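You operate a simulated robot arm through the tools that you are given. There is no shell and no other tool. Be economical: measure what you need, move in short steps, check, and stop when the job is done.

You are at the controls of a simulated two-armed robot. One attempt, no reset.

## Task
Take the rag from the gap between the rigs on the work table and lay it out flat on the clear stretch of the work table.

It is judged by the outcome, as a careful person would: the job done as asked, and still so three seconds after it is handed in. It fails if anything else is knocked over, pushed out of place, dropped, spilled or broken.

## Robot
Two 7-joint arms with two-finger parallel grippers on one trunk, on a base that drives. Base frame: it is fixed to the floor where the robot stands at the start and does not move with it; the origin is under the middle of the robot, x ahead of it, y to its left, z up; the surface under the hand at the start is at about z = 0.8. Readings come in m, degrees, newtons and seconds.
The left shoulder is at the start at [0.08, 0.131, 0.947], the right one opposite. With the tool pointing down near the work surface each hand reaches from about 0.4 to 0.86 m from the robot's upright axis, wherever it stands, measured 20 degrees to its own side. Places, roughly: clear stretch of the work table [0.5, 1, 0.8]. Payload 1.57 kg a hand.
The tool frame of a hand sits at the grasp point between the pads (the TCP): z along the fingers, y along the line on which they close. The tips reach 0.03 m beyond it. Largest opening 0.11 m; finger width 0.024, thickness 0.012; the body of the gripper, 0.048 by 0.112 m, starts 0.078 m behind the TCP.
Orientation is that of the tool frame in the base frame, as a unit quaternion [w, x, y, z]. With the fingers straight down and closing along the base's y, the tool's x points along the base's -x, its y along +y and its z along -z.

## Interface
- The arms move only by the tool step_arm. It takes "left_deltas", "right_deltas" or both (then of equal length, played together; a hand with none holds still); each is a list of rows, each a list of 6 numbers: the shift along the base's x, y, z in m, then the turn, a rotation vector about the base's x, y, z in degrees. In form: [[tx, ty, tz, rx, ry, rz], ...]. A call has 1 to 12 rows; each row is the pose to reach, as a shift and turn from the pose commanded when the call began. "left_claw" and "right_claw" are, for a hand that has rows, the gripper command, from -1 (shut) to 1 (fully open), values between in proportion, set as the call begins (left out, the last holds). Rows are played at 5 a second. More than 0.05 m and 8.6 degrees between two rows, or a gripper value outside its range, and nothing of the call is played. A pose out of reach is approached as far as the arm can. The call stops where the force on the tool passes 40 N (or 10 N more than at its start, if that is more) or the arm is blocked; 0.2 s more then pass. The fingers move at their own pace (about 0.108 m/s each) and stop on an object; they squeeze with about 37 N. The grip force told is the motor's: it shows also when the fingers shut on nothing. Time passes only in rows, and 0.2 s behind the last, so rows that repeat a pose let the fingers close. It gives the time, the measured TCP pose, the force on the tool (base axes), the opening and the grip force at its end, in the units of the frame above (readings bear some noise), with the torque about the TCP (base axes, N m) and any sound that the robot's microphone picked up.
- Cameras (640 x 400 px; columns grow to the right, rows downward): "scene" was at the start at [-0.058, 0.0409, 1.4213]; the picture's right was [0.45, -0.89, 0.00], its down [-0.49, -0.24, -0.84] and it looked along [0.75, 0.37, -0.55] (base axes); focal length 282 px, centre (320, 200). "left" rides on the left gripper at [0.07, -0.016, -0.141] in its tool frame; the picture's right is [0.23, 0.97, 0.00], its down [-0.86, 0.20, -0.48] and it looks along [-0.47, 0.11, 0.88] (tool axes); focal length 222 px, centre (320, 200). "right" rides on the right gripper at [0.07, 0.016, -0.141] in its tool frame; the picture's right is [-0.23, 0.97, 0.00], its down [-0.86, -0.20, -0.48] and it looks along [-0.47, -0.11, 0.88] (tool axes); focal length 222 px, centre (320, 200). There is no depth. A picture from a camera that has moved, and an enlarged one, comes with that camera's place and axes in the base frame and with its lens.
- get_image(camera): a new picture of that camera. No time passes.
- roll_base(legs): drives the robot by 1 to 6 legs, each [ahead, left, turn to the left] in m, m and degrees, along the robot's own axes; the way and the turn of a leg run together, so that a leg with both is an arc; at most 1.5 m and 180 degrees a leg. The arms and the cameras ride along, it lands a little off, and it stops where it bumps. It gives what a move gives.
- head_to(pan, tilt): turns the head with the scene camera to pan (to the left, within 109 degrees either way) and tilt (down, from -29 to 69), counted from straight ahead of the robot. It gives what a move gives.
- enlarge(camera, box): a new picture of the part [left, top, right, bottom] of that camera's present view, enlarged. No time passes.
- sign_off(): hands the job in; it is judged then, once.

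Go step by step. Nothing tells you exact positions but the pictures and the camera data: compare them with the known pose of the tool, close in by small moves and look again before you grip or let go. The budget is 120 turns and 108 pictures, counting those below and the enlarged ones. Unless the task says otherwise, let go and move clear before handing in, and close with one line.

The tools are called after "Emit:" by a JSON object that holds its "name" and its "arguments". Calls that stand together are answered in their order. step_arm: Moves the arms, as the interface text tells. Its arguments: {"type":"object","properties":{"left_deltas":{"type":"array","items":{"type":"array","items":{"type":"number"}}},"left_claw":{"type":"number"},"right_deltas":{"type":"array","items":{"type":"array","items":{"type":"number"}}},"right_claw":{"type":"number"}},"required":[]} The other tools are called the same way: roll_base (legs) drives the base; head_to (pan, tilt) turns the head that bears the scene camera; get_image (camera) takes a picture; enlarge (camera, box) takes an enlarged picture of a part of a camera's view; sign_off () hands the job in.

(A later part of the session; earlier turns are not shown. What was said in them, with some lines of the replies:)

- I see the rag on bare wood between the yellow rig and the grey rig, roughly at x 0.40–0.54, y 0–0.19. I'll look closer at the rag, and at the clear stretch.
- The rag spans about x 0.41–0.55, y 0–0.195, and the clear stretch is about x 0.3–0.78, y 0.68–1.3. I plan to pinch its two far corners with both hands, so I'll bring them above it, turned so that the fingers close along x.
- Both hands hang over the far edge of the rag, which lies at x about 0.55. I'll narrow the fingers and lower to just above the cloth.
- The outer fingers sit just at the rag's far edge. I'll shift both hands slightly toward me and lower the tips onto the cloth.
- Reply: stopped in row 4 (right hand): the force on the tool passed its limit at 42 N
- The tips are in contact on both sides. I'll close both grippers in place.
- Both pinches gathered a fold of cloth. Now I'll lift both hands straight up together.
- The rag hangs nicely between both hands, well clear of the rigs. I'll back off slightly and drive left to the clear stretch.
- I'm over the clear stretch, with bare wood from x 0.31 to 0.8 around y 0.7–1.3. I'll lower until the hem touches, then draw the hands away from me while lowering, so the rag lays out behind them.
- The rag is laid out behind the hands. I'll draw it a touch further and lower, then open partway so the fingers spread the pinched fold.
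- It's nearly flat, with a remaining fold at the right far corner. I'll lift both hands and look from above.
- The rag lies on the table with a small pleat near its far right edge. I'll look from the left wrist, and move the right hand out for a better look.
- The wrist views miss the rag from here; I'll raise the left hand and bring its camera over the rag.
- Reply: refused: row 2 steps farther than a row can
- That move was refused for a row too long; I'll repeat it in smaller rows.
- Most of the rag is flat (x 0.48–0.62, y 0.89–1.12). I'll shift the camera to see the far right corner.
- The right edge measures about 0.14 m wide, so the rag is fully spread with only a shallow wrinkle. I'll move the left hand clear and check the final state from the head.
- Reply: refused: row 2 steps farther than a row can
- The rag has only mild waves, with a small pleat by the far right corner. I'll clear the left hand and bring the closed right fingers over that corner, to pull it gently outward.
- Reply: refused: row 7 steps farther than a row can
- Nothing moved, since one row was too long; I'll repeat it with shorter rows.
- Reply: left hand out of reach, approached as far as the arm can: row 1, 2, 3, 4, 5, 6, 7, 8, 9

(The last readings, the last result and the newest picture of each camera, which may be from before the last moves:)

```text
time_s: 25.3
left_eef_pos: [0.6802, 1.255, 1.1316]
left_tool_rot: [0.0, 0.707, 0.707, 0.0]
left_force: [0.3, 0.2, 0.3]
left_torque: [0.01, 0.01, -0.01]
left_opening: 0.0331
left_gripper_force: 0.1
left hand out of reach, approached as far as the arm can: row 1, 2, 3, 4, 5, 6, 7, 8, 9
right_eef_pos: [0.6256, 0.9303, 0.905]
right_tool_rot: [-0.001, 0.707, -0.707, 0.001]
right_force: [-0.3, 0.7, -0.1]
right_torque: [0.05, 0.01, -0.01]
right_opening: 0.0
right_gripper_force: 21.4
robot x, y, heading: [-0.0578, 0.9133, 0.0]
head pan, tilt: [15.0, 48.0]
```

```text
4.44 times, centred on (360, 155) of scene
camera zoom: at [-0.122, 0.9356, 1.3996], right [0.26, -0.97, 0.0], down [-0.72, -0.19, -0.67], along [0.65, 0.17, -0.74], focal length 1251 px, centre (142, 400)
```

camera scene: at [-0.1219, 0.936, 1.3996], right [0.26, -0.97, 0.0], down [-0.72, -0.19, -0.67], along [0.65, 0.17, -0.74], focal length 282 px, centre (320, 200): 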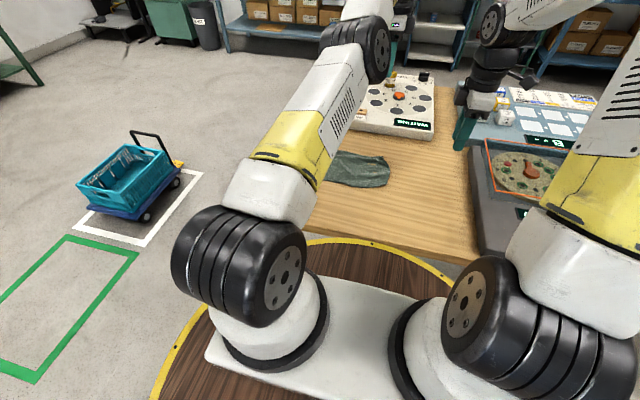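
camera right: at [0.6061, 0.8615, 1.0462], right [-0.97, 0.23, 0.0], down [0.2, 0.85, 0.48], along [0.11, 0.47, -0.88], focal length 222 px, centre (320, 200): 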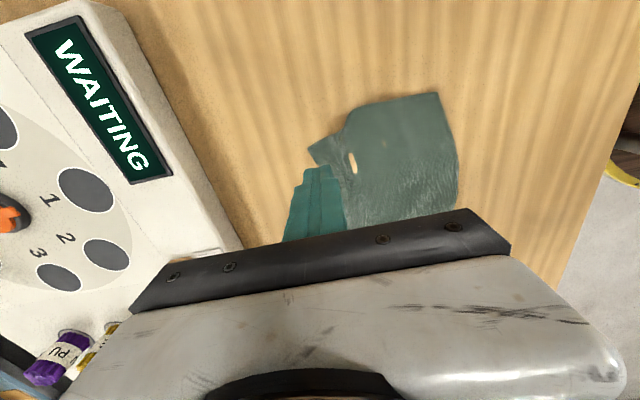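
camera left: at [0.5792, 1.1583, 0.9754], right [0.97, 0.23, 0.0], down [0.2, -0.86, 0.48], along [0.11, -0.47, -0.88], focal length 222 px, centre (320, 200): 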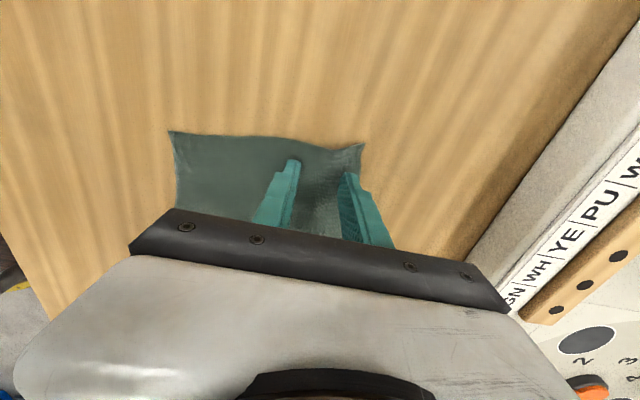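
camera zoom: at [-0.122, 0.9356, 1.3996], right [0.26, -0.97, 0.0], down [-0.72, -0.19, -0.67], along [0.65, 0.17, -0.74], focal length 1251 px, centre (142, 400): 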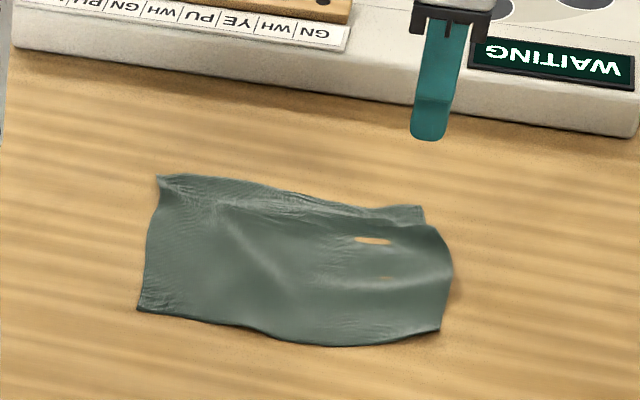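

The corner is at about (0.634, 0.924) and the closed fingertips are above it. I'll press down lightly.

Emit:
{"name": "step_arm", "arguments": {"right_deltas": [[0, 0, -0.04, 0, 0, 0], [0, 0, -0.06, 0, 0, 0], [0, 0, -0.068, 0, 0, 0], [0, 0, -0.072, 0, 0, 0], [0, 0, -0.074, 0, 0, 0]]}}

Emit:
{"name": "get_image", "arguments": {"camera": "right"}}

```text
time_s: 26.5
left_eef_pos: [0.6806, 1.2546, 1.1326]
left_tool_rot: [-0.001, 0.707, 0.707, 0.0]
left_force: [0.3, -0.1, 0.1]
left_torque: [-0.01, -0.03, 0.01]
left_opening: 0.0328
left_gripper_force: 0.0
right_eef_pos: [0.627, 0.9319, 0.8315]
right_tool_rot: [-0.002, 0.708, -0.707, 0.001]
right_force: [-2.7, -0.3, 10.5]
right_torque: [-0.03, 0.11, -0.01]
right_opening: 0.0
right_gripper_force: 21.3
robot x, y, heading: [-0.0605, 0.9111, -0.3]
head pan, tilt: [15.0, 48.0]
```

```text
69 pictures are left
camera right: at [0.6077, 0.8624, 0.9726], right [-0.97, 0.23, 0.0], down [0.2, 0.85, 0.48], along [0.11, 0.47, -0.88], focal length 222 px, centre (320, 200)
```

right: 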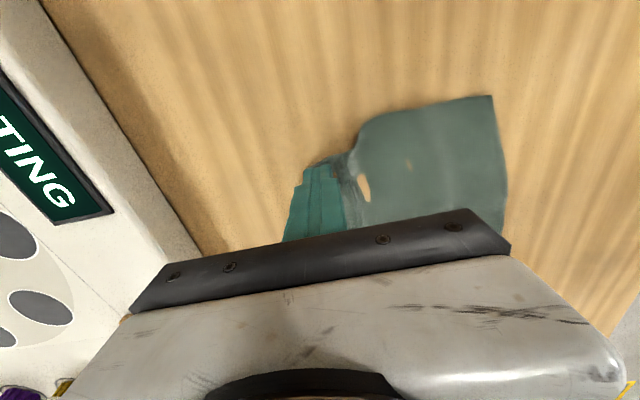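

The fingertip is pressing right on the corner with about 10 N. I'll drag it a little outward and lift.

Emit:
{"name": "step_arm", "arguments": {"right_deltas": [[0.003, -0.005, 0, 0, 0, 0], [0.006, -0.01, 0, 0, 0, 0], [0.009, -0.015, 0, 0, 0, 0], [0.011, -0.019, 0, 0, 0, 0]]}}

Emit:
{"name": "step_arm", "arguments": {"right_deltas": [[0, 0, 0.02, 0, 0, 0], [0, 0, 0.06, 0, 0, 0], [0, 0, 0.1, 0, 0, 0]]}}

Emit:
{"name": "get_image", "arguments": {"camera": "right"}}

Emit:
{"name": "enlarge", "arguments": {"camera": "scene", "box": [300, 110, 420, 200]}}

```text
time_s: 27.5
left_eef_pos: [0.6794, 1.2542, 1.1323]
left_tool_rot: [0.0, 0.707, 0.707, 0.0]
left_force: [0.4, -0.8, 0.1]
left_torque: [0.0, -0.02, 0.01]
left_opening: 0.0331
left_gripper_force: 0.0
right_eef_pos: [0.6378, 0.9123, 0.8305]
right_tool_rot: [-0.003, 0.707, -0.707, 0.001]
right_force: [-2.6, 5.0, 23.3]
right_torque: [0.1, 0.16, -0.01]
right_opening: 0.0
right_gripper_force: 21.1
robot x, y, heading: [-0.0618, 0.914, -0.0]
head pan, tilt: [15.0, 48.0]
```

```text
time_s: 28.3
left_eef_pos: [0.6803, 1.2554, 1.1322]
left_tool_rot: [-0.001, 0.707, 0.708, -0.001]
left_force: [0.1, -0.1, 0.2]
left_torque: [0.01, 0.01, -0.02]
left_opening: 0.0331
left_gripper_force: 0.0
right_eef_pos: [0.6383, 0.9097, 0.9296]
right_tool_rot: [-0.001, 0.707, -0.707, 0.0]
right_force: [0.7, -0.3, 0.2]
right_torque: [0.0, 0.03, 0.03]
right_opening: 0.0
right_gripper_force: 21.3
robot x, y, heading: [-0.0619, 0.9123, 0.0]
head pan, tilt: [15.0, 48.0]
```

```text
68 pictures are left
camera right: at [0.6185, 0.8423, 1.0718], right [-0.97, 0.23, 0.0], down [0.2, 0.85, 0.48], along [0.11, 0.47, -0.88], focal length 222 px, centre (320, 200)
```

right: 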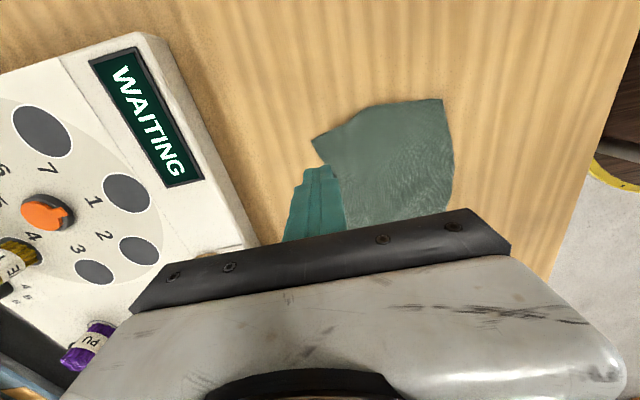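

```text
4.44 times, centred on (360, 155) of scene
camera zoom: at [-0.1216, 0.9357, 1.3996], right [0.26, -0.97, 0.0], down [-0.72, -0.19, -0.67], along [0.65, 0.17, -0.74], focal length 1251 px, centre (142, 400)
```

zoom: 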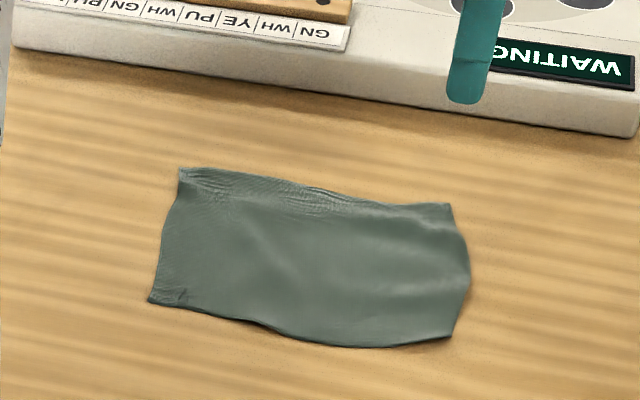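

The pleat is gone and the rag lies flat on bare wood. I'll raise the right hand clear and take a final look.

Emit:
{"name": "step_arm", "arguments": {"right_deltas": [[0, 0, 0.04, 0, 0, 0], [0, 0, 0.08, 0, 0, 0], [-0.03, -0.03, 0.12, 0, 0, 0], [-0.06, -0.06, 0.14, 0, 0, 0], [-0.08, -0.1, 0.15, 0, 0, 0], [-0.1, -0.14, 0.15, 0, 0, 0]]}}

Emit:
{"name": "get_image", "arguments": {"camera": "scene"}}

```text
refused: row 3 steps farther than a row can; nothing moved
```

```text
66 pictures are left
camera scene: at [-0.1216, 0.9357, 1.3996], right [0.26, -0.97, 0.0], down [-0.72, -0.19, -0.67], along [0.65, 0.17, -0.74], focal length 282 px, centre (320, 200)
```

scene: 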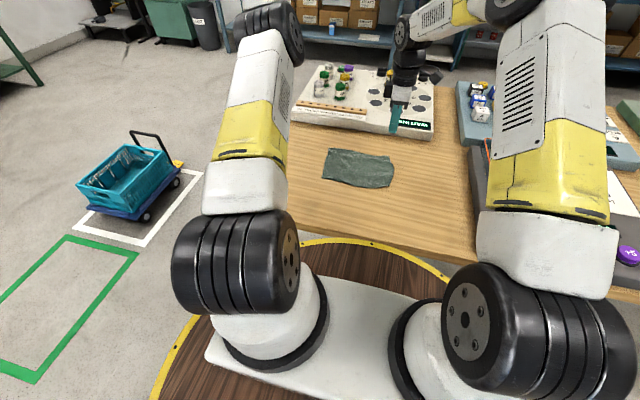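

The rag looks good; the retreat was refused for an overlong row, so I'll simply raise the right hand with shorter rows.

Emit:
{"name": "step_arm", "arguments": {"right_deltas": [[0, 0, 0.04, 0, 0, 0], [0, 0, 0.08, 0, 0, 0], [-0.02, -0.02, 0.11, 0, 0, 0], [-0.04, -0.05, 0.13, 0, 0, 0], [-0.06, -0.08, 0.15, 0, 0, 0], [-0.07, -0.12, 0.15, 0, 0, 0]]}}

Emit:
{"name": "get_image", "arguments": {"camera": "scene"}}

```text
time_s: 29.7
left_eef_pos: [0.6804, 1.2549, 1.1325]
left_tool_rot: [-0.001, 0.707, 0.707, 0.0]
left_force: [-0.7, 0.5, 0.2]
left_torque: [-0.04, 0.02, 0.0]
left_opening: 0.033
left_gripper_force: 0.1
right_eef_pos: [0.5659, 0.7902, 1.079]
right_tool_rot: [-0.001, 0.708, -0.707, 0.001]
right_force: [0.0, -0.1, 0.3]
right_torque: [-0.04, -0.02, -0.01]
right_opening: 0.0
right_gripper_force: 21.2
robot x, y, heading: [-0.0625, 0.9193, -0.0]
head pan, tilt: [15.0, 48.0]
```

```text
65 pictures are left
camera scene: at [-0.1217, 0.9361, 1.3996], right [0.26, -0.97, 0.0], down [-0.72, -0.19, -0.67], along [0.65, 0.17, -0.74], focal length 282 px, centre (320, 200)
```

scene: 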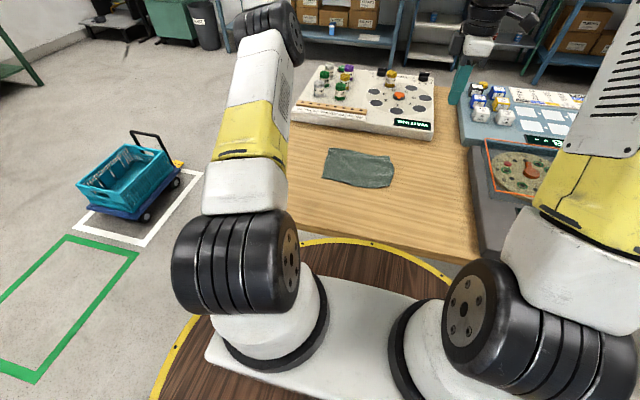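

The rag lies flat on the clear stretch, both hands are clear and the rigs look untouched, so I'm handing it in.

Emit:
{"name": "sign_off", "arguments": {}}

```text
The job is handed in.
```

The rag is out of the gap and laid flat on the clear stretch of the work table. Both hands are clear, and I saw nothing else knocked or moved.
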